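You operate a simulated robot arm through the tools that you are given. There is no shell and no other tool. Be economical: measure what you need, move in short steps, check, and stop when the job is done.

Carry out the task below with a simulated robot arm. There is one attempt and no reset: what you move stays moved.

TASK
Grip the green-band valve body in the blue vice and pull its plug.
Fine: the plug goes into the black box; wind the vice fully open again.

It is judged by the outcome, as a careful person would: the job done as asked, and still so three seconds after it is handed in. It fails if anything else is knocked over, pushed out of place, dropped, spilled or broken.

THE ROBOT
A 6-joint arm with a two-finger parallel gripper, fixed in place. Base frame: the origin is at the foot of the arm, x ahead of it, y to its left, z up. Readings come in mm, degrees, newtons and seconds.
Its first joint turns from -66.0 to 66.0 degrees. Payload 2.7 kg.
The tool frame sits at the grasp point between the pads (the TCP): z along the fingers, y along the line on which they close. The tips reach 23 mm beyond it. The gripper opens to 94 mm. The fingers are 38 mm wide and 10 mm thick; the gripper's body (54 by 96 mm) begins 39 mm behind the TCP.
Orientation is that of the tool frame in the base frame, as a unit quaternion [w, x, y, z]. With the fingers straight down and closing along the base's y, the tool's x points along the base's -x, its y along +y and its z along -z.

THE INTERFACE
- The arm moves only by the tool send_rows. Its argument "commands" is a list of rows, each a list of 7 numbers: the shift along the tool's x, y, z in mm, then the turn, a rotation vector about the tool's x, y, z in degrees, then the finger opening in mm, from 0 to 94. In form: [[dx, dy, dz, wx, wy, wz, claw], ...]. A call has 1 to 20 rows; each row is the pose to reach, as a shift and turn from the pose commanded when the call began, along the tool's axes at that moment. Rows are played at 5 a second. More than 50 mm and 8.6 degrees between two rows, or a gripper value outside its range, and nothing of the call is played. A pose out of reach is approached as far as the arm can. The call stops where the force on the tool passes 90 N (or 10 N more than at its start, if that is more) or the arm is blocked; 0.2 s more then pass. Each finger travels about 45 mm/s and halts on what it meets, pressing with about 38 N; the grip force reading is that of the motor and also rises with nothing between the fingers. The clock runs only during rows and for 0.2 s after the last one: add rows that repeat a pose to give the fingers time. The reply holds the time, the measured pose of the TCP, the force on the tool along the base axes, the opening and the grip force, in the units named above and with some noise.
- Cameras (640 x 400 px; columns grow to the right, rows downward): "scene" is fixed at [87.5, -445.4, 1399.7]; the picture's right is [0.62, -0.78, 0.00], its down [-0.48, -0.38, -0.79] and it looks along [0.62, 0.50, -0.61] (base axes); focal length 286 px, centre (320, 200). "wrist" rides on the gripper at [-39, 0, -44] in the tool frame; the picture's right is [0.00, -1.00, 0.00], its down [0.97, 0.00, -0.24] and it looks along [0.24, 0.00, 0.97] (tool axes); focal length 218 px, centre (320, 200). There is no depth. A picture from a camera that has moved, and an enlarged one, comes with that camera's place and axes in the base frame and with its lens.
- snapshot(camera): a new picture of that camera. No time passes.
- zoom(camera, box): a new picture of the part [left, top, right, bottom] of that camera's present view, enlarged. No time passes.
- sign_off(): hands the job in; it is judged then, once.

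Go step by step. Nothing tells you positions but the pictures and the camera data: compare them with the known pose of the tool, close in by small moves and look again before you grip or let go. The budget is 120 turns and 64 pictures, counting those below and the enlarged ones. Unless the task says otherwise, let go and move clear before handing in, and close with one line.

The tools are called after "Emit:" as name(argument=value, ...) on one line, values as JSON. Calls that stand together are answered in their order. send_rows: Moves the arm, as the interface text tells. Its arguments: {"type":"object","properties":{"commands":{"type":"array"}},"required":["commands"]} The other tools are called the same way: snapshot (camera) takes a picture; zoom (camera, box) takes an enlarged picture of a part of a camera's view; sign_off () hands the job in.

At the start:

```text
t: 0.0
tool_pos: [414.0, -136.5, 1206.6]
orientation: [0.001, 0.0, 1.0, 0.0]
ft_force: [0.4, -0.3, -0.5]
opening: 93.8
gripper_force: 0.1
```

scene: 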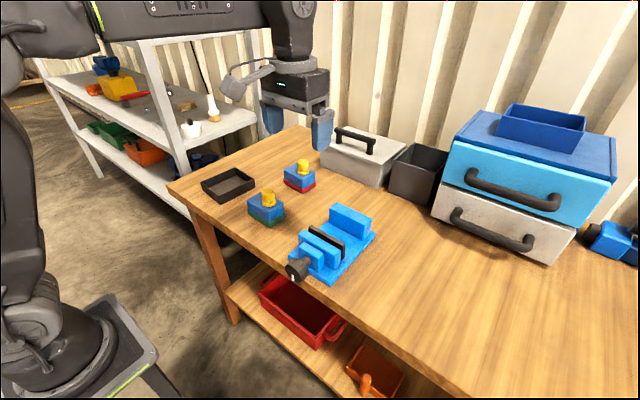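
wrist: 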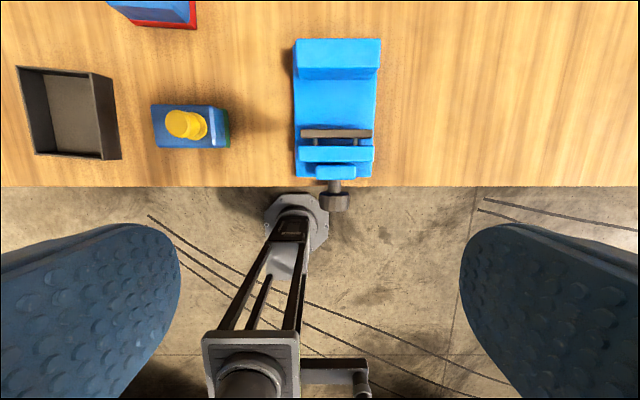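

The arm sits over the bench. The green-band body is left of the vice, the red-band one is farther off, and the vice has a dark knob at its front. I will look closer before moving.

Emit:
zoom(camera="scene", box=[190, 140, 390, 290])

Emit:
zoom(camera="wrist", box=[120, 20, 400, 220])

Emit:
zoom(camera="scene", box=[270, 190, 390, 290])

```text
2.67 times, centred on (290, 215) of scene
camera zoom: at [87.5, -445.4, 1399.7], right [0.62, -0.78, 0.0], down [-0.48, -0.38, -0.79], along [0.62, 0.5, -0.61], focal length 763 px, centre (400, 160)
```

zoom: 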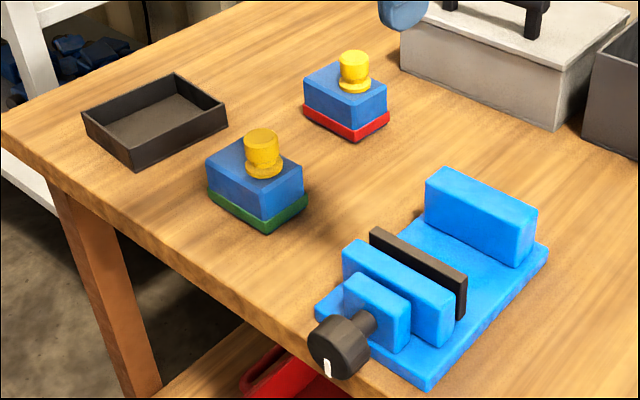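

```text
2.00 times, centred on (260, 120) of wrist
camera zoom: at [452.2, -136.0, 1252.1], right [0.0, -1.0, 0.0], down [-0.97, 0.0, 0.24], along [-0.24, 0.0, -0.97], focal length 436 px, centre (440, 360)
```

zoom: 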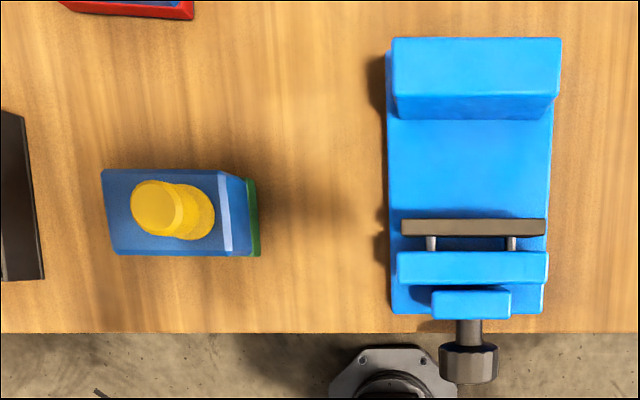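

```text
4.00 times, centred on (330, 240) of scene
camera zoom: at [87.5, -445.4, 1399.7], right [0.62, -0.78, 0.0], down [-0.48, -0.38, -0.79], along [0.62, 0.5, -0.61], focal length 1144 px, centre (280, 40)
```

zoom: 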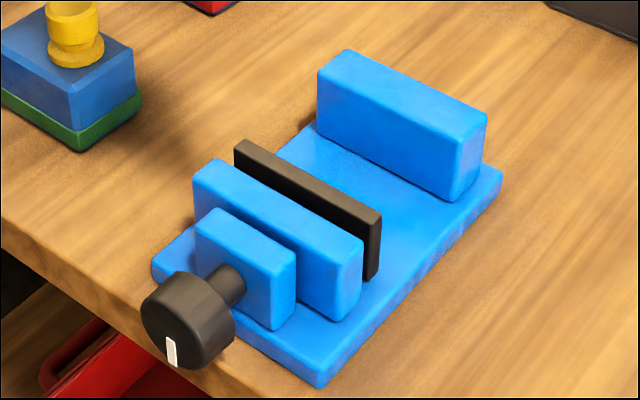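

The poses I work out from the two cameras agree with each other. They put the bench top at z≈868, not 300, with these positions:
- **Green body:** x 449–508, y 20–110, plug top at z≈960.
- **Vice:** centre y≈-157.
- **Knob:** about (366, -158, 910).

I will move above the body and measure from there.

Emit:
send_rows(commands=[[-8, 25, 20, 0, 0, 0, 94], [-16, 50, 40, 0, 0, 0, 94], [-24, 75, 60, 0, 0, 0, 94], [-32, 100, 80, 0, 0, 0, 94], [-41, 125, 100, 0, 0, 0, 94], [-49, 150, 120, 0, 0, 0, 94], [-57, 175, 130, 0, 0, 0, 94], [-66, 200, 136, 0, 0, 0, 94], [-66, 200, 136, 0, 0, 0, 94]])

Emit:
snapshot(camera="wrist")

```text
t: 2.0
tool_pos: [478.4, 63.9, 1071.4]
orientation: [0.001, 0.0, 1.0, 0.001]
ft_force: [-0.2, -0.3, 0.3]
opening: 94.2
gripper_force: 0.0
```

```text
58 pictures are left
camera wrist: at [516.6, 63.9, 1116.6], right [0.0, -1.0, 0.0], down [-0.97, 0.0, 0.24], along [-0.24, 0.0, -0.97], focal length 218 px, centre (320, 200)
```

wrist: 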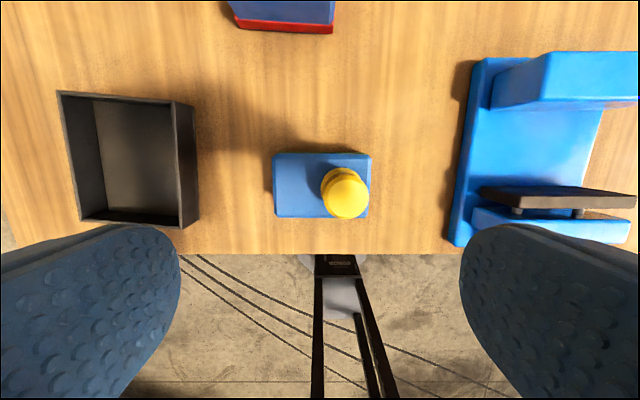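

Reach is fine here. I need the body's top height and length accurately, so I will zoom in on it from both cameras.

Emit:
zoom(camera="scene", box=[240, 180, 296, 235])

Emit:
zoom(camera="wrist", box=[250, 135, 394, 225])

```text
7.27 times, centred on (268, 208) of scene
camera zoom: at [87.5, -445.4, 1399.7], right [0.62, -0.78, 0.0], down [-0.48, -0.38, -0.79], along [0.62, 0.5, -0.61], focal length 2080 px, centre (698, 146)
```

zoom: 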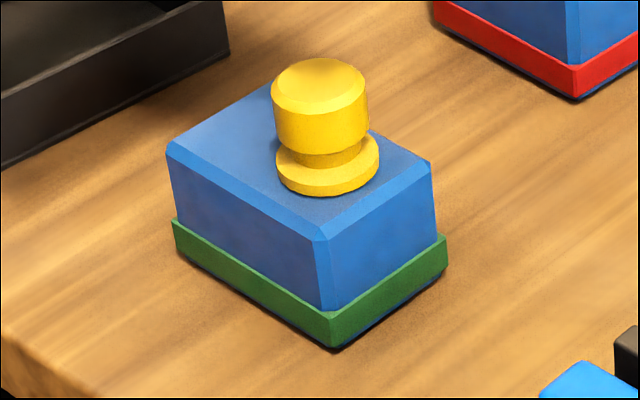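

```text
4.44 times, centred on (322, 180) of wrist
camera zoom: at [516.6, 63.9, 1116.6], right [0.0, -1.0, 0.0], down [-0.97, 0.0, 0.24], along [-0.24, 0.0, -0.97], focal length 970 px, centre (311, 289)
```

zoom: 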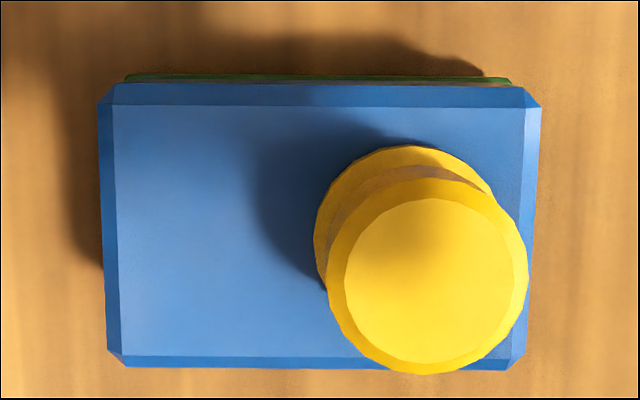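

The body is 90 × 60 mm and about 50 mm tall, centred at (479.5, 62). I can grip its 90 mm ends near the top with the plug between the fingers, so the jaws can later press its 60 mm sides. I will go down to just above it and check.

Emit:
send_rows(commands=[[0, -1, 40, 0, 0, 0, 94], [0, -1.5, 80, 0, 0, 0, 94], [0, -1.5, 110, 0, 0, 0, 94], [0, -1.5, 121, 0, 0, 0, 94], [0, -1.5, 121, 0, 0, 0, 94]])

Emit:
snapshot(camera="wrist")

Emit:
zoom(camera="scene", box=[230, 150, 310, 230])

```text
t: 3.2
tool_pos: [478.3, 56.9, 946.8]
orientation: [0.0, -0.001, 1.0, 0.0]
ft_force: [0.6, 0.1, 0.1]
opening: 93.9
gripper_force: 0.1
```

```text
55 pictures are left
camera wrist: at [517.3, 59.1, 993.0], right [0.0, -1.0, 0.0], down [-0.97, 0.0, 0.24], along [-0.24, 0.0, -0.97], focal length 218 px, centre (320, 200)
```

wrist: 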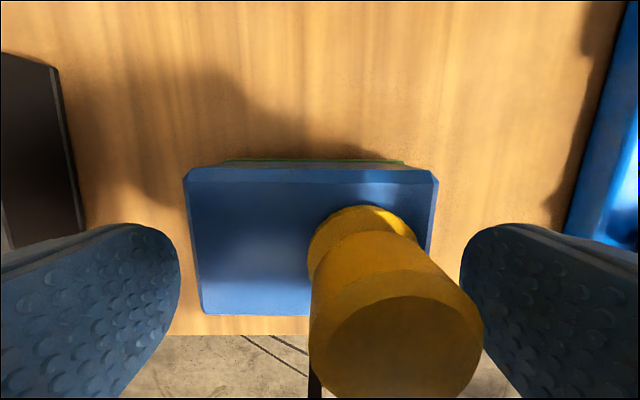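

```text
5.00 times, centred on (270, 190) of scene
camera zoom: at [87.5, -445.4, 1399.7], right [0.62, -0.78, 0.0], down [-0.48, -0.38, -0.79], along [0.62, 0.5, -0.61], focal length 1430 px, centre (570, 250)
```

zoom: 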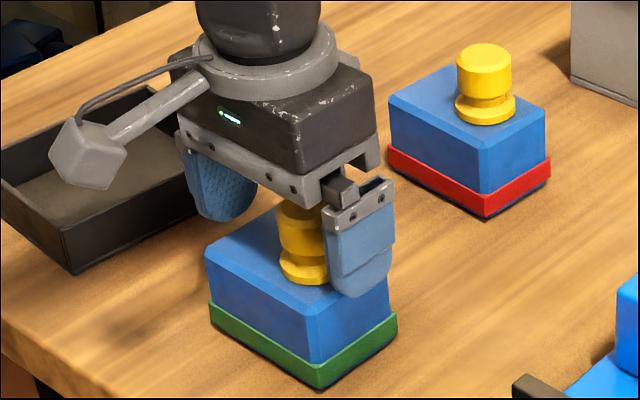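

The picture shows the body's centre about 3 mm towards +y from the middle of the fingers. I will correct that and check again.

Emit:
send_rows(commands=[[0, 1.5, 0, 0, 0, 0, 94], [0, 3, 0, 0, 0, 0, 94], [0, 3, 0, 0, 0, 0, 94]])

Emit:
snapshot(camera="wrist")

```text
t: 4.0
tool_pos: [478.3, 64.7, 948.8]
orientation: [0.0, 0.0, 1.0, 0.0]
ft_force: [-0.3, 0.5, 1.2]
opening: 93.9
gripper_force: 0.0
```

```text
53 pictures are left
camera wrist: at [517.9, 64.3, 993.9], right [0.0, -1.0, 0.0], down [-0.97, 0.0, 0.24], along [-0.24, 0.0, -0.97], focal length 218 px, centre (320, 200)
```

wrist: 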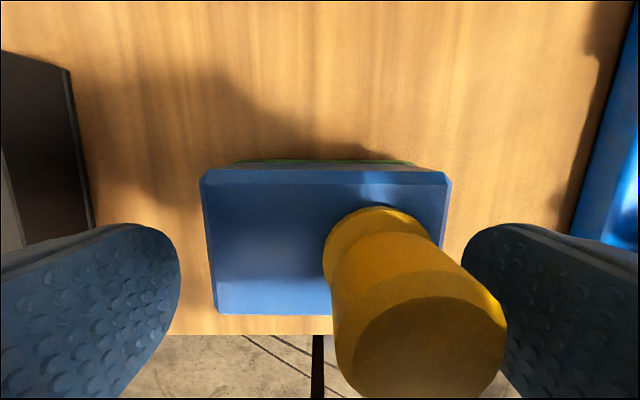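

It moved further than I commanded, so the arm may still be settling. I will hold for a moment and measure again.

Emit:
send_rows(commands=[[0, 0, 0, 0, 0, 0, 94], [0, 0, 0, 0, 0, 0, 94], [0, 0, 0, 0, 0, 0, 94]])

Emit:
zoom(camera="wrist", box=[160, 100, 480, 300])

```text
t: 4.8
tool_pos: [478.6, 64.3, 948.7]
orientation: [0.0, 0.001, 1.0, 0.0]
ft_force: [0.8, 0.2, 0.2]
opening: 94.1
gripper_force: 0.1
```

```text
2.00 times, centred on (320, 200) of wrist
camera zoom: at [517.9, 64.1, 993.9], right [0.0, -1.0, 0.0], down [-0.97, 0.0, 0.24], along [-0.24, 0.0, -0.97], focal length 436 px, centre (320, 200)
```

zoom: 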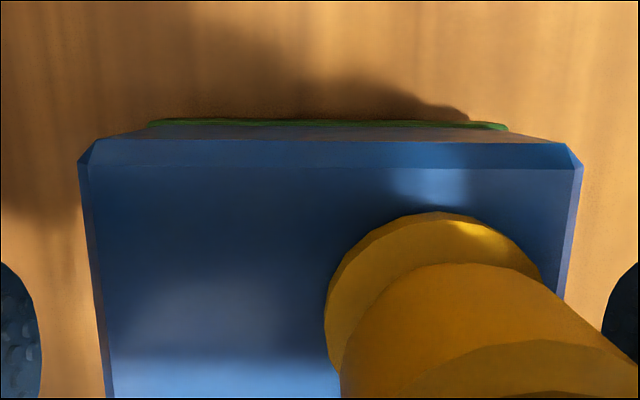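

The tool is steady now at y=64.2, and the body's centre is 1.9 mm to the -y side. I will shift by that much, let it settle, and then check before going down.

Emit:
send_rows(commands=[[0, -2, 0, 0, 0, 0, 94], [0, -2, 0, 0, 0, 0, 94], [0, -2, 0, 0, 0, 0, 94], [0, -2, 0, 0, 0, 0, 94]])

Emit:
zoom(camera="wrist", box=[160, 100, 480, 300])

```text
t: 5.8
tool_pos: [478.3, 62.8, 948.8]
orientation: [0.0, 0.0, 1.0, 0.0]
ft_force: [-0.5, -0.4, 0.0]
opening: 93.8
gripper_force: 0.1
```

```text
2.00 times, centred on (320, 200) of wrist
camera zoom: at [517.5, 62.9, 994.3], right [0.0, -1.0, 0.0], down [-0.97, 0.0, 0.24], along [-0.24, 0.0, -0.97], focal length 436 px, centre (320, 200)
```

zoom: 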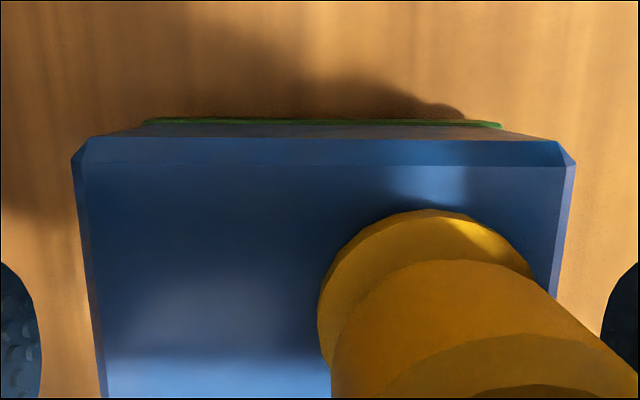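

The tool is now centred to within about 0.6 mm. I will go down slowly to z≈926, which keeps the palm above the plug, watch the force, and then close.

Emit:
send_rows(commands=[[0, -0.6, 0, 0, 0, 0, 94], [0, -0.6, 4, 0, 0, 0, 94], [0, -0.6, 8, 0, 0, 0, 94], [0, -0.6, 12, 0, 0, 0, 94], [0, -0.6, 16, 0, 0, 0, 94], [0, -0.6, 20, 0, 0, 0, 94], [0, -0.6, 22, 0, 0, 0, 94], [0, -0.6, 22, 0, 0, 0, 94]])

Emit:
snapshot(camera="wrist")

Emit:
zoom(camera="scene", box=[230, 150, 310, 230])

```text
t: 7.6
tool_pos: [479.1, 62.4, 927.8]
orientation: [-0.001, 0.0, 1.0, 0.0]
ft_force: [-0.1, 0.5, 0.1]
opening: 94.2
gripper_force: 0.1
```

```text
50 pictures are left
camera wrist: at [518.4, 63.1, 973.0], right [0.0, -1.0, 0.0], down [-0.97, 0.0, 0.24], along [-0.24, 0.0, -0.97], focal length 218 px, centre (320, 200)
```

wrist: 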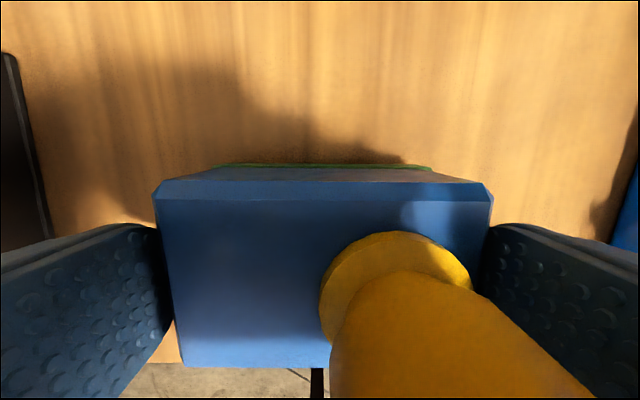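

```text
5.00 times, centred on (270, 190) of scene
camera zoom: at [87.5, -445.4, 1399.7], right [0.62, -0.78, 0.0], down [-0.48, -0.38, -0.79], along [0.62, 0.5, -0.61], focal length 1430 px, centre (570, 250)
```

zoom: 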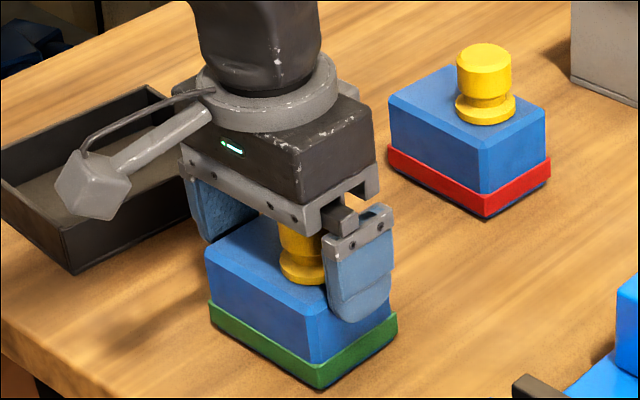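

The fingers straddle the body without touching it. I will go 1.5 mm lower, close, and lift a little to test the hold.

Emit:
send_rows(commands=[[0, 0, 1.5, 0, 0, 0, 94], [0, 0, 1.5, 0, 0, 0, 88], [0, 0, 1.5, 0, 0, 0, 84], [0, 0, 1.5, 0, 0, 0, 82], [0, 0, 1.5, 0, 0, 0, 82]])

Emit:
send_rows(commands=[[0, 0, -3, 0, 0, 0, 80], [0, 0, -8, 0, 0, 0, 80], [0, 0, -14, 0, 0, 0, 80], [0, 0, -20, 0, 0, 0, 80], [0, 0, -20, 0, 0, 0, 80]])

Emit:
zoom(camera="scene", box=[230, 140, 326, 230])

```text
t: 8.8
tool_pos: [478.2, 62.0, 927.0]
orientation: [-0.001, -0.001, 1.0, 0.0]
ft_force: [-1.0, 0.1, 2.9]
opening: 89.7
gripper_force: 38.2
```

```text
t: 10.0
tool_pos: [478.2, 62.2, 946.2]
orientation: [0.0, 0.001, 1.0, 0.0]
ft_force: [0.6, -0.9, -4.3]
opening: 90.1
gripper_force: 38.1
```

```text
4.44 times, centred on (278, 185) of scene
camera zoom: at [87.5, -445.4, 1399.7], right [0.62, -0.78, 0.0], down [-0.48, -0.38, -0.79], along [0.62, 0.5, -0.61], focal length 1271 px, centre (507, 267)
```

zoom: 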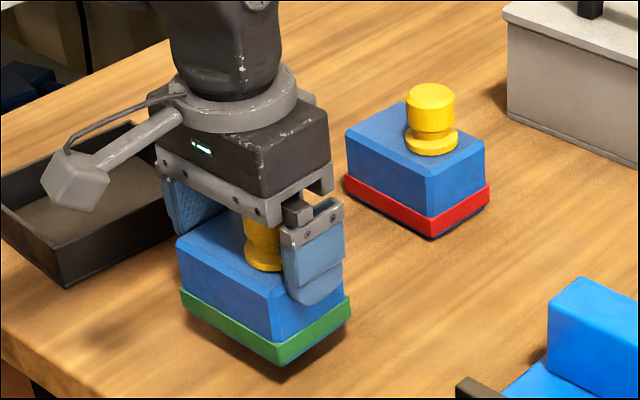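

The body is held and lifted, with the plug still seated. I will raise it and stop short of the vice to measure the jaw gap.

Emit:
send_rows(commands=[[0, 0, -30, 0, 0, 0, 80], [0, 0, -65, 0, 0, 0, 80], [0, 0, -105, 0, 0, 0, 80], [0, -30, -125, 0, 0, 0, 80], [0, -60, -135, 0, 0, 0, 80], [0, -80, -135, 0, 0, 0, 80], [0, -90, -135, 0, 0, 0, 80], [0, -90, -135, 0, 0, 0, 80], [0, -90, -135, 0, 0, 0, 80]])

Emit:
snapshot(camera="wrist")

```text
t: 12.0
tool_pos: [480.4, -27.4, 1080.4]
orientation: [0.001, 0.0, 1.0, 0.0]
ft_force: [0.6, 0.8, -4.9]
opening: 89.8
gripper_force: 38.3
```

```text
47 pictures are left
camera wrist: at [519.5, -26.2, 1126.1], right [0.0, -1.0, 0.0], down [-0.97, 0.0, 0.24], along [-0.24, 0.0, -0.97], focal length 218 px, centre (320, 200)
```

wrist: 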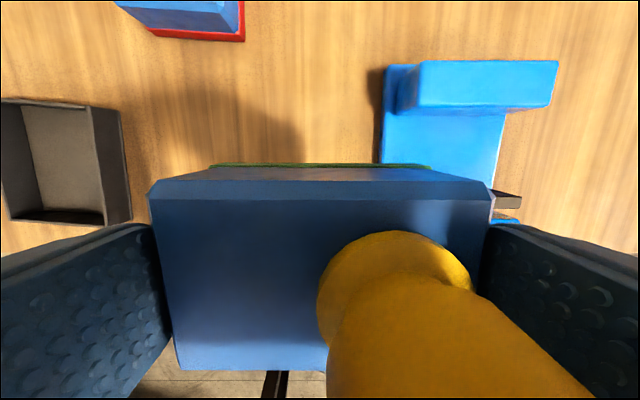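

Part of the gap is hidden, so I will zoom in on the vice.

Emit:
zoom(camera="wrist", box=[370, 50, 570, 230])

Emit:
zoom(camera="scene", box=[280, 195, 380, 290])

```text
2.22 times, centred on (470, 140) of wrist
camera zoom: at [519.5, -26.2, 1126.1], right [0.0, -1.0, 0.0], down [-0.97, 0.0, 0.24], along [-0.24, 0.0, -0.97], focal length 485 px, centre (-13, 333)
```

zoom: 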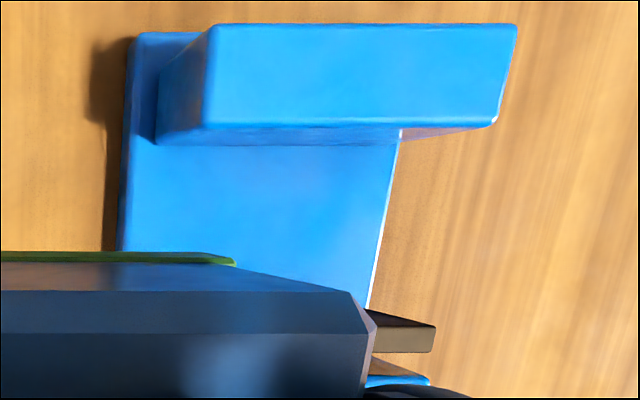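

```text
4.21 times, centred on (330, 242) of scene
camera zoom: at [87.5, -445.4, 1399.7], right [0.62, -0.78, 0.0], down [-0.48, -0.38, -0.79], along [0.62, 0.5, -0.61], focal length 1204 px, centre (278, 21)
```

zoom: 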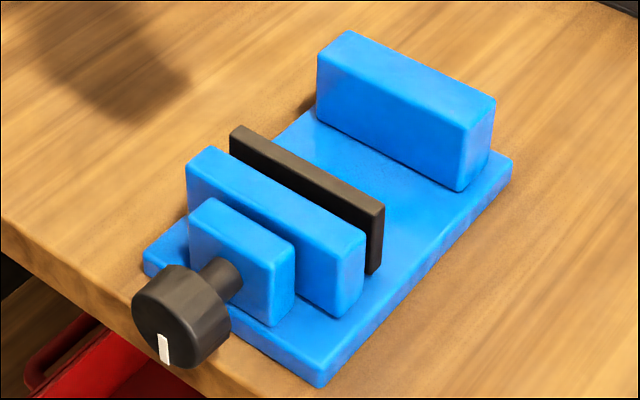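

The jaws are parallel to y. The fixed jaw's face is at x≈550 and the dark jaw's at x≈476, with tops at z≈938 and centre y≈-156. I will carry the body to just above the gap, slightly towards the fixed jaw.

Emit:
send_rows(commands=[[-6, -25, 0, 0, 0, 0, 80], [-14, -55, 0, 0, 0, 0, 80], [-24, -90, 0, 0, 0, 0, 80], [-32, -118, 0, 0, 0, 0, 80], [-34, -128.5, 0, 0, 0, 0, 80], [-34, -128.5, 15, 0, 0, 0, 80], [-34, -128.5, 35, 0, 0, 0, 80], [-34, -128.5, 55, 0, 0, 0, 80], [-34, -128.5, 62, 0, 0, 0, 80], [-34, -128.5, 62, 0, 0, 0, 80], [-34, -128.5, 62, 0, 0, 0, 80]])

Emit:
snapshot(camera="wrist")

Emit:
zoom(camera="scene", box=[280, 150, 390, 260])

```text
t: 14.4
tool_pos: [511.8, -157.7, 1020.2]
orientation: [0.0, 0.0, 1.0, 0.001]
ft_force: [-0.1, -0.2, -4.5]
opening: 89.6
gripper_force: 37.4
```

```text
44 pictures are left
camera wrist: at [552.2, -155.7, 1065.9], right [0.0, -1.0, 0.0], down [-0.97, 0.0, 0.24], along [-0.24, 0.0, -0.97], focal length 218 px, centre (320, 200)
```

wrist: 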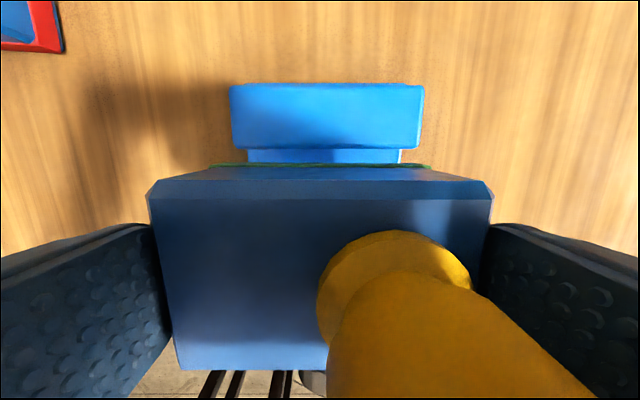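

```text
3.64 times, centred on (335, 205) of scene
camera zoom: at [87.5, -445.4, 1399.7], right [0.62, -0.78, 0.0], down [-0.48, -0.38, -0.79], along [0.62, 0.5, -0.61], focal length 1040 px, centre (266, 182)
```

zoom: 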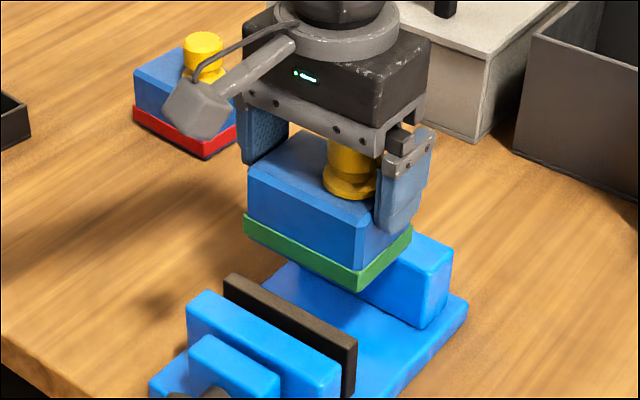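

The body is over the gap with about 6 mm clear at each jaw. I will shift 3 mm towards -y and lower it to just above the base plate.

Emit:
send_rows(commands=[[0, -1.5, 0, 0, 0, 0, 80], [0, -3, 0, 0, 0, 0, 80], [0, -3, 10, 0, 0, 0, 80], [0, -3, 20, 0, 0, 0, 80], [0, -3, 30, 0, 0, 0, 80], [0, -3, 40, 0, 0, 0, 80], [0, -3, 50, 0, 0, 0, 80], [0, -3, 60, 0, 0, 0, 80], [0, -3, 66, 0, 0, 0, 80], [0, -3, 66, 0, 0, 0, 80]])

Emit:
zoom(camera="scene", box=[280, 150, 390, 280])

```text
t: 16.6
tool_pos: [511.6, -159.1, 954.2]
orientation: [-0.001, 0.0, 1.0, 0.0]
ft_force: [-1.0, -0.8, -4.6]
opening: 89.3
gripper_force: 38.0
```

```text
3.08 times, centred on (335, 215) of scene
camera zoom: at [87.5, -445.4, 1399.7], right [0.62, -0.78, 0.0], down [-0.48, -0.38, -0.79], along [0.62, 0.5, -0.61], focal length 880 px, centre (274, 154)
```

zoom: 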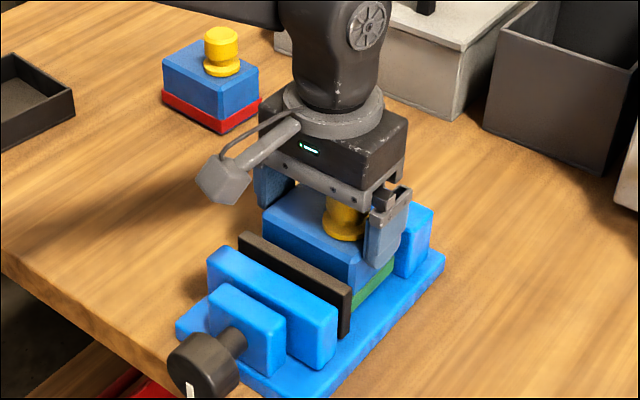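

The body is between the jaws. I will lower it in small steps until it touches.

Emit:
send_rows(commands=[[0, 0, 3, 0, 0, 0, 80], [0, 0, 5, 0, 0, 0, 80], [0, 0, 7, 0, 0, 0, 80], [0, 0, 8, 0, 0, 0, 80]])

```text
t: 17.6
tool_pos: [513.1, -159.2, 947.5]
orientation: [0.001, 0.0, 1.0, 0.0]
ft_force: [-0.1, 1.6, -0.7]
opening: 89.7
gripper_force: 37.7
```

Emit:
send_rows(commands=[[0, 0, 0.7, 0, 0, 0, 80], [0, 0, 1.2, 0, 0, 0, 80], [0, 0, 1.2, 0, 0, 0, 80]])

```text
t: 18.4
tool_pos: [513.6, -158.5, 947.3]
orientation: [0.001, -0.001, 1.0, -0.001]
ft_force: [-8.2, 1.6, 22.2]
opening: 89.8
gripper_force: 38.2
```

The body is resting on the base plate. I will ease off the pressure, open, and rise straight up.

Emit:
send_rows(commands=[[0, 0, -0.6, 0, 0, 0, 80], [0, 0, -0.8, 0, 0, 0, 90], [0, 0, -0.8, 0, 0, 0, 94], [0, 0, -0.8, 0, 0, 0, 94], [0, 0, -5, 0, 0, 0, 94], [0, 0, -12, 0, 0, 0, 94], [0, 0, -20, 0, 0, 0, 94], [0, 0, -30, 0, 0, 0, 94], [0, 0, -50, 0, 0, 0, 94], [0, 0, -80, 0, 0, 0, 94], [0, 0, -120, 0, 0, 0, 94], [0, 0, -120, 0, 0, 0, 94]])

Emit:
snapshot(camera="wrist")

Emit:
snapshot(camera="scene")

```text
t: 21.0
tool_pos: [509.0, -157.9, 1063.1]
orientation: [0.0, -0.001, 1.0, 0.0]
ft_force: [0.8, -0.3, -0.5]
opening: 94.2
gripper_force: 0.1
```

```text
41 pictures are left
camera wrist: at [547.9, -158.3, 1109.2], right [0.0, -1.0, 0.0], down [-0.97, 0.0, 0.24], along [-0.24, 0.0, -0.97], focal length 218 px, centre (320, 200)
```

wrist: 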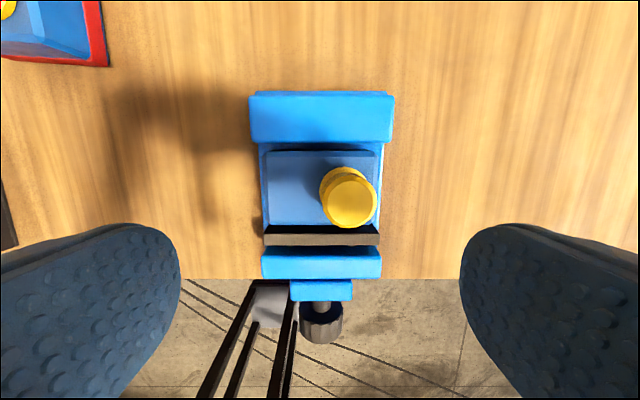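

```text
40 pictures are left
```

scene: 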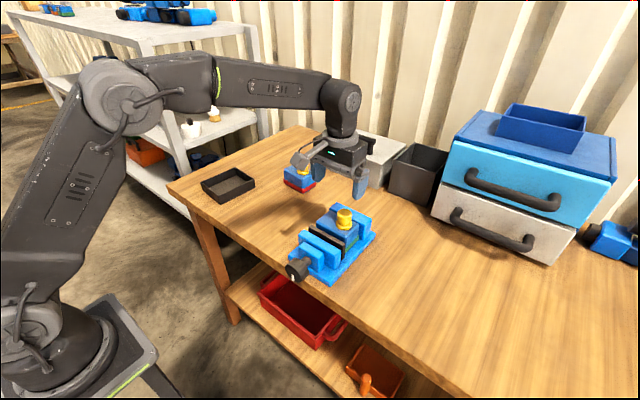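

The body sits squarely in the vice gap. Next is the knob, so I will move above it to measure.

Emit:
send_rows(commands=[[40, 0, -20, 0, 0, 0, 94], [80, 0, -20, 0, 0, 0, 94], [120, 0, -20, 0, 0, 0, 94], [149, 0, -20, 0, 0, 0, 94], [149, 0, 10, 0, 0, 0, 94], [149, 0, 40, 0, 0, 0, 80], [149, 0, 40, 0, 0, 0, 80], [149, 0, 40, 0, 0, 0, 80]])

Emit:
snapshot(camera="wrist")

Emit:
zoom(camera="scene", box=[260, 200, 360, 290])

```text
t: 22.8
tool_pos: [363.1, -160.0, 1024.1]
orientation: [0.0, 0.0, 1.0, 0.0]
ft_force: [0.7, 0.7, -0.5]
opening: 80.0
gripper_force: 0.1
```

```text
39 pictures are left
camera wrist: at [402.4, -159.5, 1068.9], right [0.0, -1.0, 0.0], down [-0.97, 0.0, 0.24], along [-0.24, 0.0, -0.97], focal length 218 px, centre (320, 200)
```

wrist: 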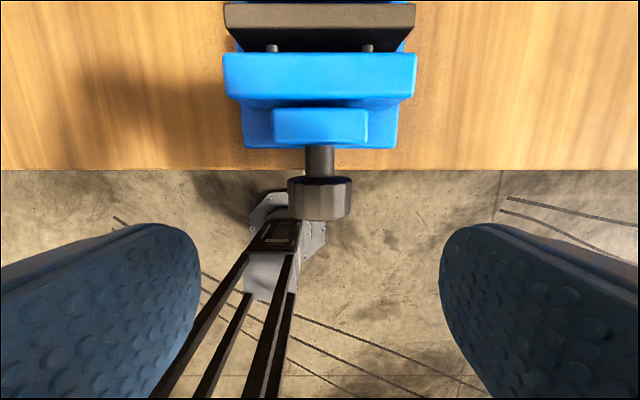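

```text
4.44 times, centred on (310, 245) of scene
camera zoom: at [87.5, -445.4, 1399.7], right [0.62, -0.78, 0.0], down [-0.48, -0.38, -0.79], along [0.62, 0.5, -0.61], focal length 1271 px, centre (364, 0)
```

zoom: 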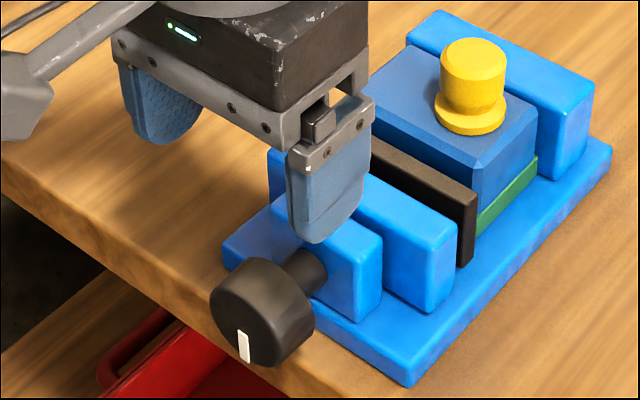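

The knob is about 46 mm across, with its axis at y≈-159, z≈916 and its body from x≈356 to 382, overhanging the table edge. I will lower the open fingers around it.

Emit:
send_rows(commands=[[1, 0.5, 25, 0, 0, 0, 80], [1, 0.5, 50, 0, 0, 0, 80], [1, 0.5, 70, 0, 0, 0, 80], [1, 0.5, 85, 0, 0, 0, 80], [1, 0.5, 97, 0, 0, 0, 80], [1, 0.5, 107, 0, 0, 0, 80], [1, 0.5, 107, 0, 0, 0, 80], [1, 0.5, 107, 0, 0, 0, 80]])

Emit:
snapshot(camera="wrist")

Emit:
zoom(camera="scene", box=[260, 200, 360, 290])

```text
t: 24.6
tool_pos: [361.1, -158.9, 916.4]
orientation: [0.0, 0.0, 1.0, 0.001]
ft_force: [-0.3, 0.1, -0.2]
opening: 79.9
gripper_force: 0.0
```

```text
37 pictures are left
camera wrist: at [400.9, -158.5, 962.7], right [0.0, -1.0, 0.0], down [-0.97, 0.0, 0.24], along [-0.24, 0.0, -0.97], focal length 218 px, centre (320, 200)
```

wrist: 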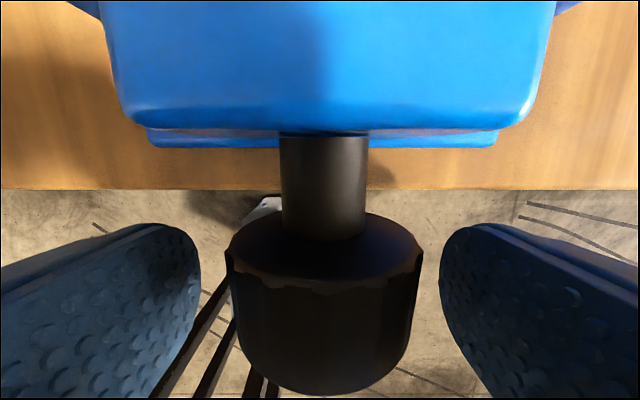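

```text
4.44 times, centred on (310, 245) of scene
camera zoom: at [87.5, -445.4, 1399.7], right [0.62, -0.78, 0.0], down [-0.48, -0.38, -0.79], along [0.62, 0.5, -0.61], focal length 1271 px, centre (364, 0)
```

zoom: 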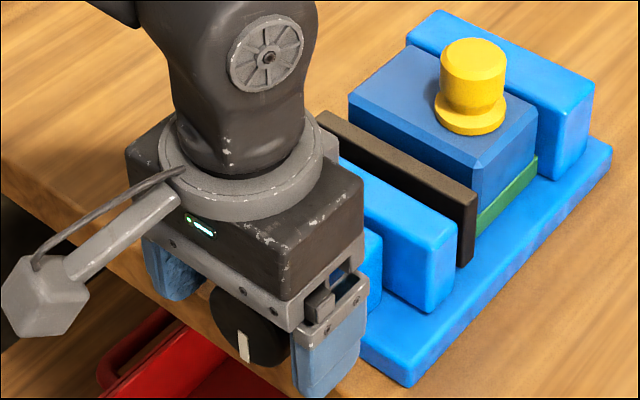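

The tool is centred on the knob axis to within about 1 mm. I will grip and turn 45° in the direction that closes a right-hand screw, then check the white mark and the jaw.

Emit:
send_rows(commands=[[0, -0.9, 0, 0, 0, 0, 65], [0, -0.9, 0, 0, 0, 0, 50], [0, -0.9, 0, 0, 0, 0, 40], [0, -0.9, 0, 0, 0, 0, 40], [0, -0.9, 0, -7.5, 0, 0, 40], [0, -0.9, 0, -15, 0, 0, 40], [0, -0.9, 0, -22.5, 0, 0, 40], [0, -0.9, 0, -30, 0, 0, 40], [0, -0.9, 0, -37.5, 0, 0, 40], [0, -0.9, 0, -45, 0, 0, 40], [0, -0.9, 0, -45, 0, 0, 40]])

Emit:
zoom(camera="scene", box=[260, 190, 380, 290])

```text
t: 27.0
tool_pos: [361.8, -160.0, 913.2]
orientation: [0.0, 0.0, 0.925, 0.38]
ft_force: [3.0, -25.3, -30.6]
opening: 57.4
gripper_force: 19.5
```

```text
4.00 times, centred on (320, 240) of scene
camera zoom: at [87.9, -446.2, 1399.4], right [0.62, -0.78, 0.0], down [-0.48, -0.38, -0.79], along [0.62, 0.5, -0.61], focal length 1144 px, centre (320, 40)
```

zoom: 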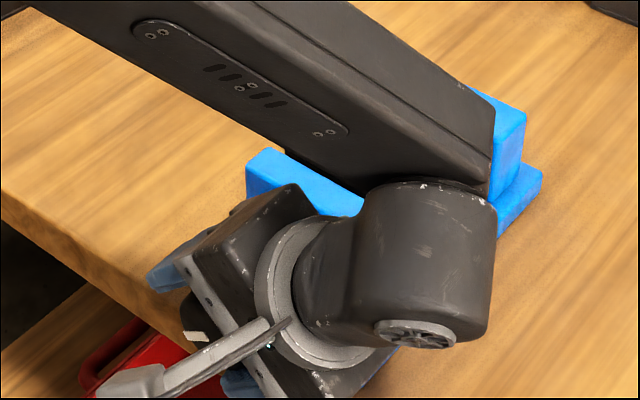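

The white mark has moved the right way, but the opening reads 57 mm and there is some side force. I will look from the wrist camera before going on.

Emit:
snapshot(camera="wrist")

Emit:
snapshot(camera="scene")

```text
34 pictures are left
camera wrist: at [401.7, -191.0, 946.7], right [0.0, -0.71, -0.7], down [-0.97, -0.17, 0.17], along [-0.24, 0.68, -0.69], focal length 218 px, centre (320, 200)
```

wrist: 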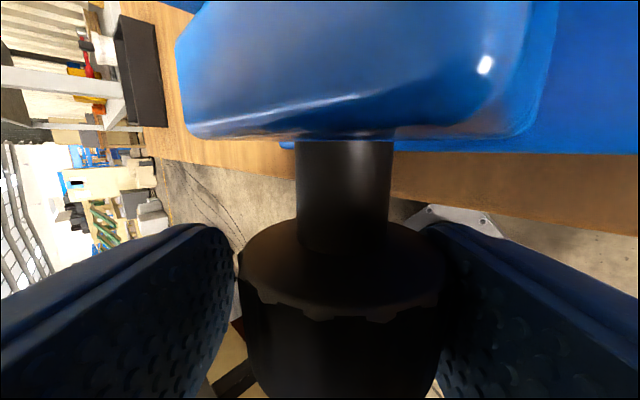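

```text
33 pictures are left
```

scene: 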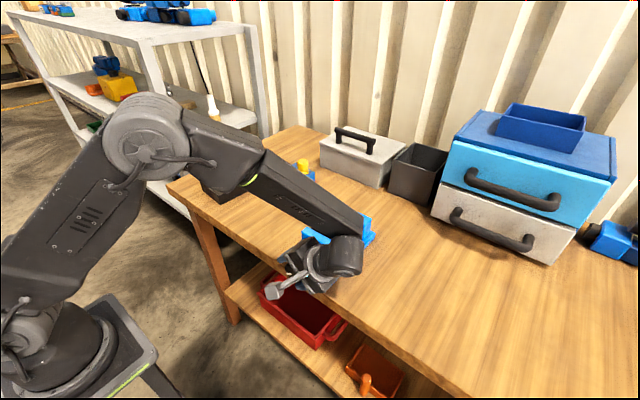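

The knob's axis is about 5 mm off the finger centre, because it sits lower than I took it, at z≈908. I will open, re-centre on it, and regrip at this tilt.

Emit:
send_rows(commands=[[0, 0, 0, 0, 0, 0, 70], [0, 0, 0, 0, 0, 0, 70], [3, -2.5, 2.5, 0, 0, 0, 70], [3, -5.3, 5.3, 0, 0, 0, 70], [3, -5.3, 5.3, 0, 0, 0, 70], [3, -5.3, 5.3, 0, 0, 0, 70]])

Emit:
snapshot(camera="wrist")

```text
t: 28.4
tool_pos: [359.8, -159.6, 909.9]
orientation: [0.0, 0.001, 0.924, 0.383]
ft_force: [0.2, 0.6, -0.4]
opening: 69.9
gripper_force: 0.0
```

```text
32 pictures are left
camera wrist: at [399.0, -189.7, 942.6], right [0.0, -0.71, -0.71], down [-0.97, -0.17, 0.17], along [-0.24, 0.69, -0.69], focal length 218 px, centre (320, 200)
```

wrist: 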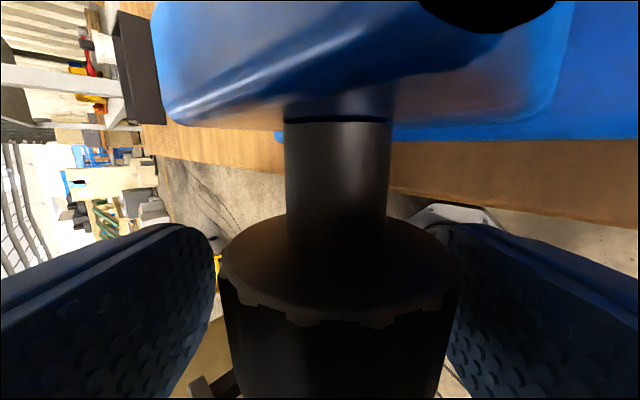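

There are still 3 mm or so to correct. I will shift, close on the knob and check that both fingers bear on it.

Emit:
send_rows(commands=[[0, -1.5, 0.5, 0, 0, 0, 70], [0, -3.2, 1, 0, 0, 0, 70], [0, -3.2, 1, 0, 0, 0, 70], [0, -3.2, 1, 0, 0, 0, 55], [0, -3.2, 1, 0, 0, 0, 44], [0, -3.2, 1, 0, 0, 0, 40], [0, -3.2, 1, 0, 0, 0, 40]])

```text
t: 30.0
tool_pos: [360.1, -160.8, 906.8]
orientation: [0.0, 0.001, 0.924, 0.383]
ft_force: [0.6, -2.4, -4.5]
opening: 47.2
gripper_force: 45.1
```

Both fingers bear on the knob now, with an opening of 47 mm and little side force. I will open, swing back 90° about the knob's axis, and regrip.

Emit:
send_rows(commands=[[0, 0, 0, 0, 0, 0, 60], [0, 0, 0, 0, 0, 0, 66], [0, 0, 0, 8, 0, 0, 66], [0, 0, 0, 16, 0, 0, 66], [0, 0, 0, 24, 0, 0, 66], [0, 0, 0, 32, 0, 0, 66], [0, 0, 0, 40, 0, 0, 66], [0, 0, 0, 48, 0, 0, 66], [0, 0, 0, 56, 0, 0, 66], [0, 0, 0, 64, 0, 0, 66], [0, 0, 0, 72, 0, 0, 66], [0, 0, 0, 80, 0, 0, 66], [0, 0, 0, 88, 0, 0, 66], [0, 0, 0, 90, 0, 0, 66], [0, 0, 0, 90, 0, 0, 66], [0, 0, 0, 90, 0, 0, 52], [0, 0, 0, 90, 0, 0, 42], [0, 0, 0, 90, 0, 0, 40], [0, 0, 0, 90, 0, 0, 40]])

Emit:
snapshot(camera="scene")

```text
t: 34.0
tool_pos: [360.1, -160.6, 906.0]
orientation: [0.0, 0.0, 0.924, -0.382]
ft_force: [1.1, 7.7, -10.6]
opening: 47.0
gripper_force: 44.5
```

```text
31 pictures are left
```

scene: 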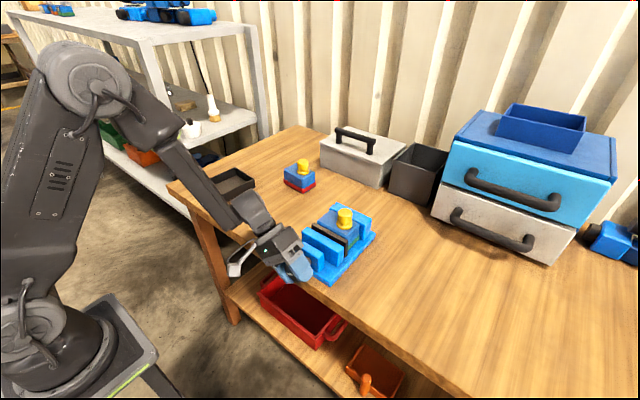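

It regripped well. Now I will turn the knob the full 90° stroke.

Emit:
send_rows(commands=[[0, 0.8, 0, -6, 0, 0, 40], [0, 0.6, -0.5, -14, 0, 0, 40], [0, 0.6, -0.5, -22, 0, 0, 40], [0, 0.6, -0.5, -30, 0, 0, 40], [0, 0.6, -0.5, -38, 0, 0, 40], [0, 0.6, -0.5, -46, 0, 0, 40], [0, 0.6, -0.5, -54, 0, 0, 40], [0, 0.6, -0.5, -62, 0, 0, 40], [0, 0.6, -0.5, -70, 0, 0, 40], [0, 0.6, -0.5, -78, 0, 0, 40], [0, 0.6, -0.5, -86, 0, 0, 40], [0, 0.6, -0.5, -90, 0, 0, 40], [0, 0.6, -0.5, -90, 0, 0, 40]])

Emit:
send_rows(commands=[[0, 0, 0, 0, 0, 0, 60], [0, 0, 0, 0, 0, 0, 66], [0, 0, 0, 8, 0, 0, 66], [0, 0, 0, 16, 0, 0, 66], [0, 0, 0, 24, 0, 0, 66], [0, 0, 0, 32, 0, 0, 66], [0, 0, 0, 40, 0, 0, 66], [0, 0, 0, 48, 0, 0, 66], [0, 0, 0, 56, 0, 0, 66], [0, 0, 0, 64, 0, 0, 66], [0, 0, 0, 72, 0, 0, 66], [0, 0, 0, 80, 0, 0, 66], [0, 0, 0, 88, 0, 0, 66], [0, 0, 0, 90, 0, 0, 66], [0, 0, 0, 90, 0, 0, 66], [0, 0, 0, 90, 0, 0, 52], [0, 0, 0, 90, 0, 0, 42], [0, 0, 0, 90, 0, 0, 40], [0, 0, 0, 90, 0, 0, 40]])

Emit:
zoom(camera="scene", box=[270, 195, 390, 295])

```text
t: 36.8
tool_pos: [360.4, -159.8, 906.8]
orientation: [0.0, -0.001, 0.923, 0.384]
ft_force: [8.5, 12.6, 3.9]
opening: 47.2
gripper_force: 45.3
```

```text
t: 40.8
tool_pos: [360.0, -158.4, 906.1]
orientation: [0.001, -0.001, 0.924, -0.382]
ft_force: [0.5, 6.9, -8.7]
opening: 46.8
gripper_force: 45.1
```

```text
4.00 times, centred on (330, 245) of scene
camera zoom: at [87.6, -445.3, 1399.8], right [0.62, -0.78, 0.0], down [-0.48, -0.38, -0.79], along [0.62, 0.5, -0.61], focal length 1144 px, centre (280, 20)
```

zoom: 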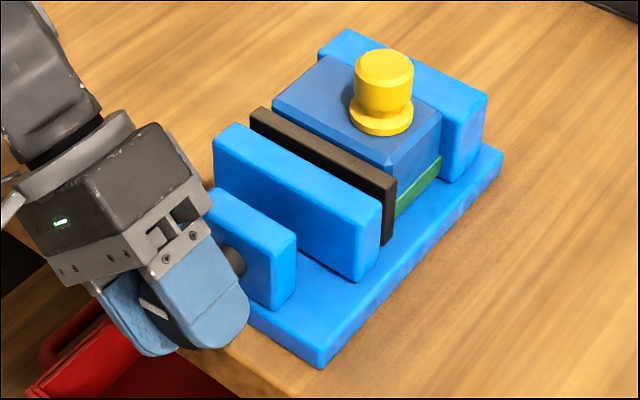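

The jaw has moved about 14 mm and appears to be reaching the body. I will turn on in smaller steps and watch for it to tighten.

Emit:
send_rows(commands=[[0, 0.6, 0, -6, 0, 0, 40], [0, 0.6, 0, -12, 0, 0, 40], [0, 0.6, 0, -18, 0, 0, 40], [0, 0.6, 0, -24, 0, 0, 40], [0, 0.6, 0, -30, 0, 0, 40], [0, 0.6, 0, -30, 0, 0, 40]])

Emit:
zoom(camera="scene", box=[270, 195, 390, 295])

```text
t: 42.2
tool_pos: [359.6, -159.1, 906.6]
orientation: [0.001, 0.0, 0.991, -0.131]
ft_force: [0.1, 3.7, 8.6]
opening: 46.7
gripper_force: 45.1
```

```text
4.00 times, centred on (330, 245) of scene
camera zoom: at [87.4, -445.3, 1399.8], right [0.62, -0.78, 0.0], down [-0.48, -0.38, -0.79], along [0.62, 0.5, -0.61], focal length 1144 px, centre (280, 20)
```

zoom: 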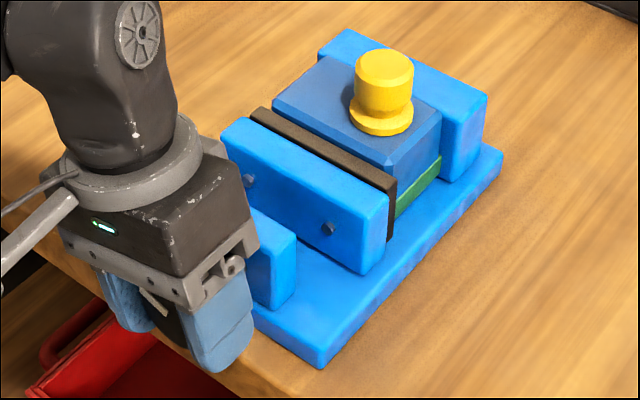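

The dark jaw is now against the body, and the blue block behind it is closing up on its spring pins. I will keep tightening until it goes solid.

Emit:
send_rows(commands=[[0, 0, 0, -6, 0, 0, 40], [0, 0, 0, -12, 0, 0, 40], [0, 0, 0, -18, 0, 0, 40], [0, 0, 0, -24, 0, 0, 40], [0, 0, 0, -30, 0, 0, 40], [0, 0, 0, -30, 0, 0, 40]])

Emit:
zoom(camera="scene", box=[270, 195, 390, 295])

```text
t: 43.6
tool_pos: [359.8, -159.1, 906.1]
orientation: [-0.002, 0.0, 0.991, 0.132]
ft_force: [-5.5, -2.0, -3.3]
opening: 47.5
gripper_force: 45.0
```

```text
4.00 times, centred on (330, 245) of scene
camera zoom: at [87.3, -445.5, 1399.7], right [0.62, -0.78, 0.0], down [-0.48, -0.38, -0.79], along [0.62, 0.5, -0.61], focal length 1144 px, centre (280, 20)
```

zoom: 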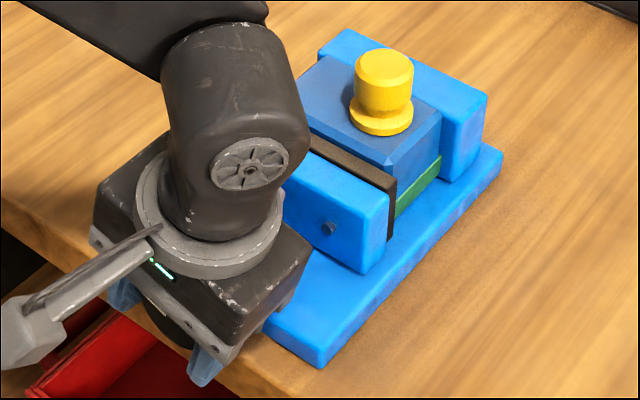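

The blue block did not move in that last turn, so the vice is tight. I will open, straighten the tool and rise clear to check.

Emit:
send_rows(commands=[[0, 0, 0, 0, 0, 0, 60], [0, 0, 0, 0, 0, 0, 75], [0, 0, 0, 5, 0, 0, 80], [0, 0, 0, 10, 0, 0, 80], [0, 0, 0, 15.1, 0, 0, 80], [0, 0, 0, 15.1, 0, 0, 80]])

Emit:
send_rows(commands=[[0, 0, -30, 0, 0, 0, 80], [0, 0, -70, 0, 0, 0, 80], [0, 0, -110, 0, 0, 0, 80], [-30, 0, -145, 0, 0, 0, 80], [-70, 0, -160, 0, 0, 0, 80], [-110, -10, -160, 0, 0, 0, 80], [-110, -10, -160, 0, 0, 0, 80], [-110, -10, -160, 0, 0, 0, 80]])

Emit:
snapshot(camera="wrist")

Emit:
zoom(camera="scene", box=[270, 195, 390, 295])

```text
t: 45.0
tool_pos: [360.6, -159.8, 906.0]
orientation: [0.0, 0.001, 1.0, -0.002]
ft_force: [0.0, -0.2, 0.6]
opening: 79.9
gripper_force: 0.1
```

```text
t: 46.8
tool_pos: [469.3, -171.5, 1068.9]
orientation: [0.001, 0.0, 1.0, 0.0]
ft_force: [0.1, 0.0, 0.1]
opening: 80.0
gripper_force: 0.1
```

```text
27 pictures are left
camera wrist: at [508.8, -171.0, 1113.8], right [0.0, -1.0, 0.0], down [-0.97, 0.0, 0.24], along [-0.24, 0.0, -0.97], focal length 218 px, centre (320, 200)
```

wrist: 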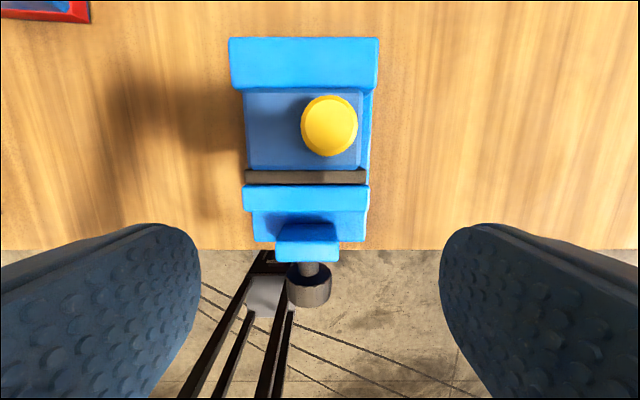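

```text
4.00 times, centred on (330, 245) of scene
camera zoom: at [87.5, -445.4, 1399.7], right [0.62, -0.78, 0.0], down [-0.48, -0.38, -0.79], along [0.62, 0.5, -0.61], focal length 1144 px, centre (280, 20)
```

zoom: 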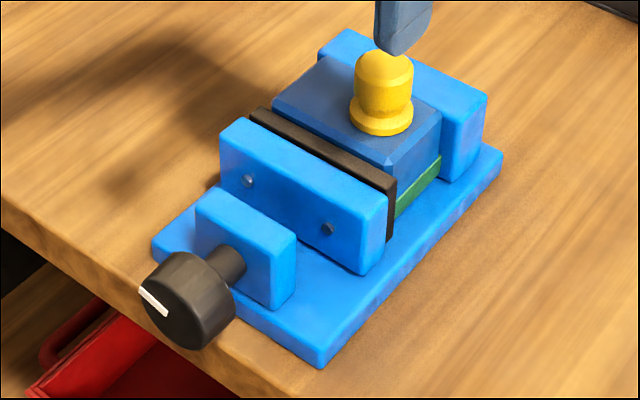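

The clamp is tight and the body sits square. The plug head is about 31 mm across at (520, -176), with its top near z=980. I will move over it, open, and check the alignment before gripping.

Emit:
send_rows(commands=[[-25, -2, 0, 0, 0, 0, 80], [-50, -4.5, 10, 0, 0, 0, 70], [-50, -4.5, 30, 0, 0, 0, 60], [-50, -4.5, 52, 0, 0, 0, 60], [-50, -4.5, 60, 0, 0, 0, 60], [-50, -4.5, 60, 0, 0, 0, 60], [-50, -4.5, 60, 0, 0, 0, 60]])

Emit:
snapshot(camera="wrist")

Emit:
zoom(camera="scene", box=[300, 170, 390, 250])

```text
t: 48.4
tool_pos: [519.5, -175.1, 1004.6]
orientation: [0.0, 0.001, 1.0, -0.001]
ft_force: [-0.1, 0.2, 0.1]
opening: 60.0
gripper_force: 0.1
```

```text
25 pictures are left
camera wrist: at [558.6, -174.8, 1050.2], right [0.0, -1.0, 0.0], down [-0.97, 0.0, 0.24], along [-0.24, 0.0, -0.97], focal length 218 px, centre (320, 200)
```

wrist: 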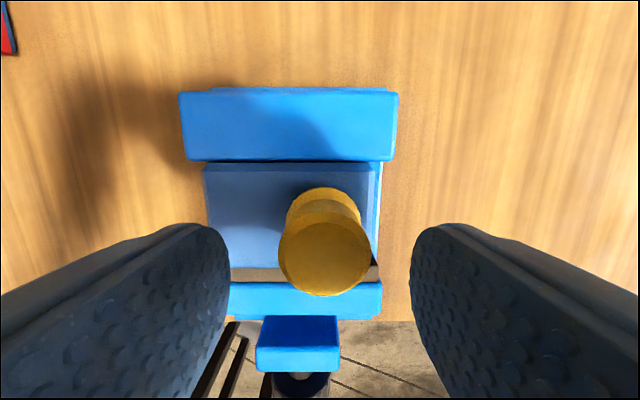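

```text
5.00 times, centred on (345, 210) of scene
camera zoom: at [87.5, -445.4, 1399.7], right [0.62, -0.78, 0.0], down [-0.48, -0.38, -0.79], along [0.62, 0.5, -0.61], focal length 1430 px, centre (195, 150)
```

zoom: 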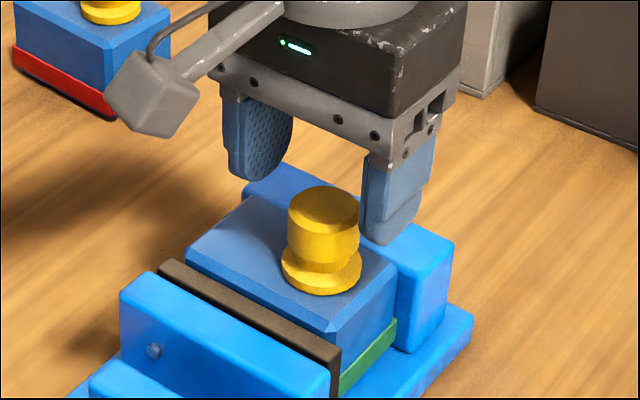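

The plug is centred between the fingers to within about 1 mm. I will lower to the head, close, and start a slow pull.

Emit:
send_rows(commands=[[-1, -1.2, 10, 0, 0, 0, 60], [-1, -1.2, 22, 0, 0, 0, 60], [-1, -1.2, 32, 0, 0, 0, 60], [-1, -1.2, 32, 0, 0, 0, 60], [-1, -1.2, 32, 0, 0, 0, 44], [-1, -1.2, 32, 0, 0, 0, 30], [-1, -1.2, 32, 0, 0, 0, 24], [-1, -1.2, 32, 0, 0, 0, 24]])

Emit:
zoom(camera="scene", box=[300, 170, 390, 250])

```text
t: 50.2
tool_pos: [519.9, -174.8, 974.8]
orientation: [0.001, 0.001, 1.0, -0.001]
ft_force: [0.0, 0.4, -0.5]
opening: 31.8
gripper_force: 38.0
```

```text
5.00 times, centred on (345, 210) of scene
camera zoom: at [87.5, -445.4, 1399.7], right [0.62, -0.78, 0.0], down [-0.48, -0.38, -0.79], along [0.62, 0.5, -0.61], focal length 1430 px, centre (195, 150)
```

zoom: 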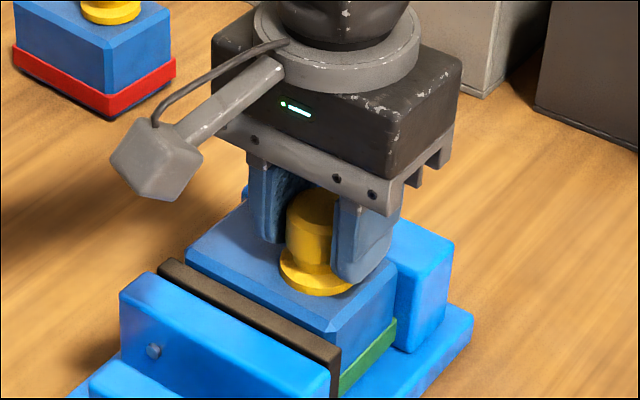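

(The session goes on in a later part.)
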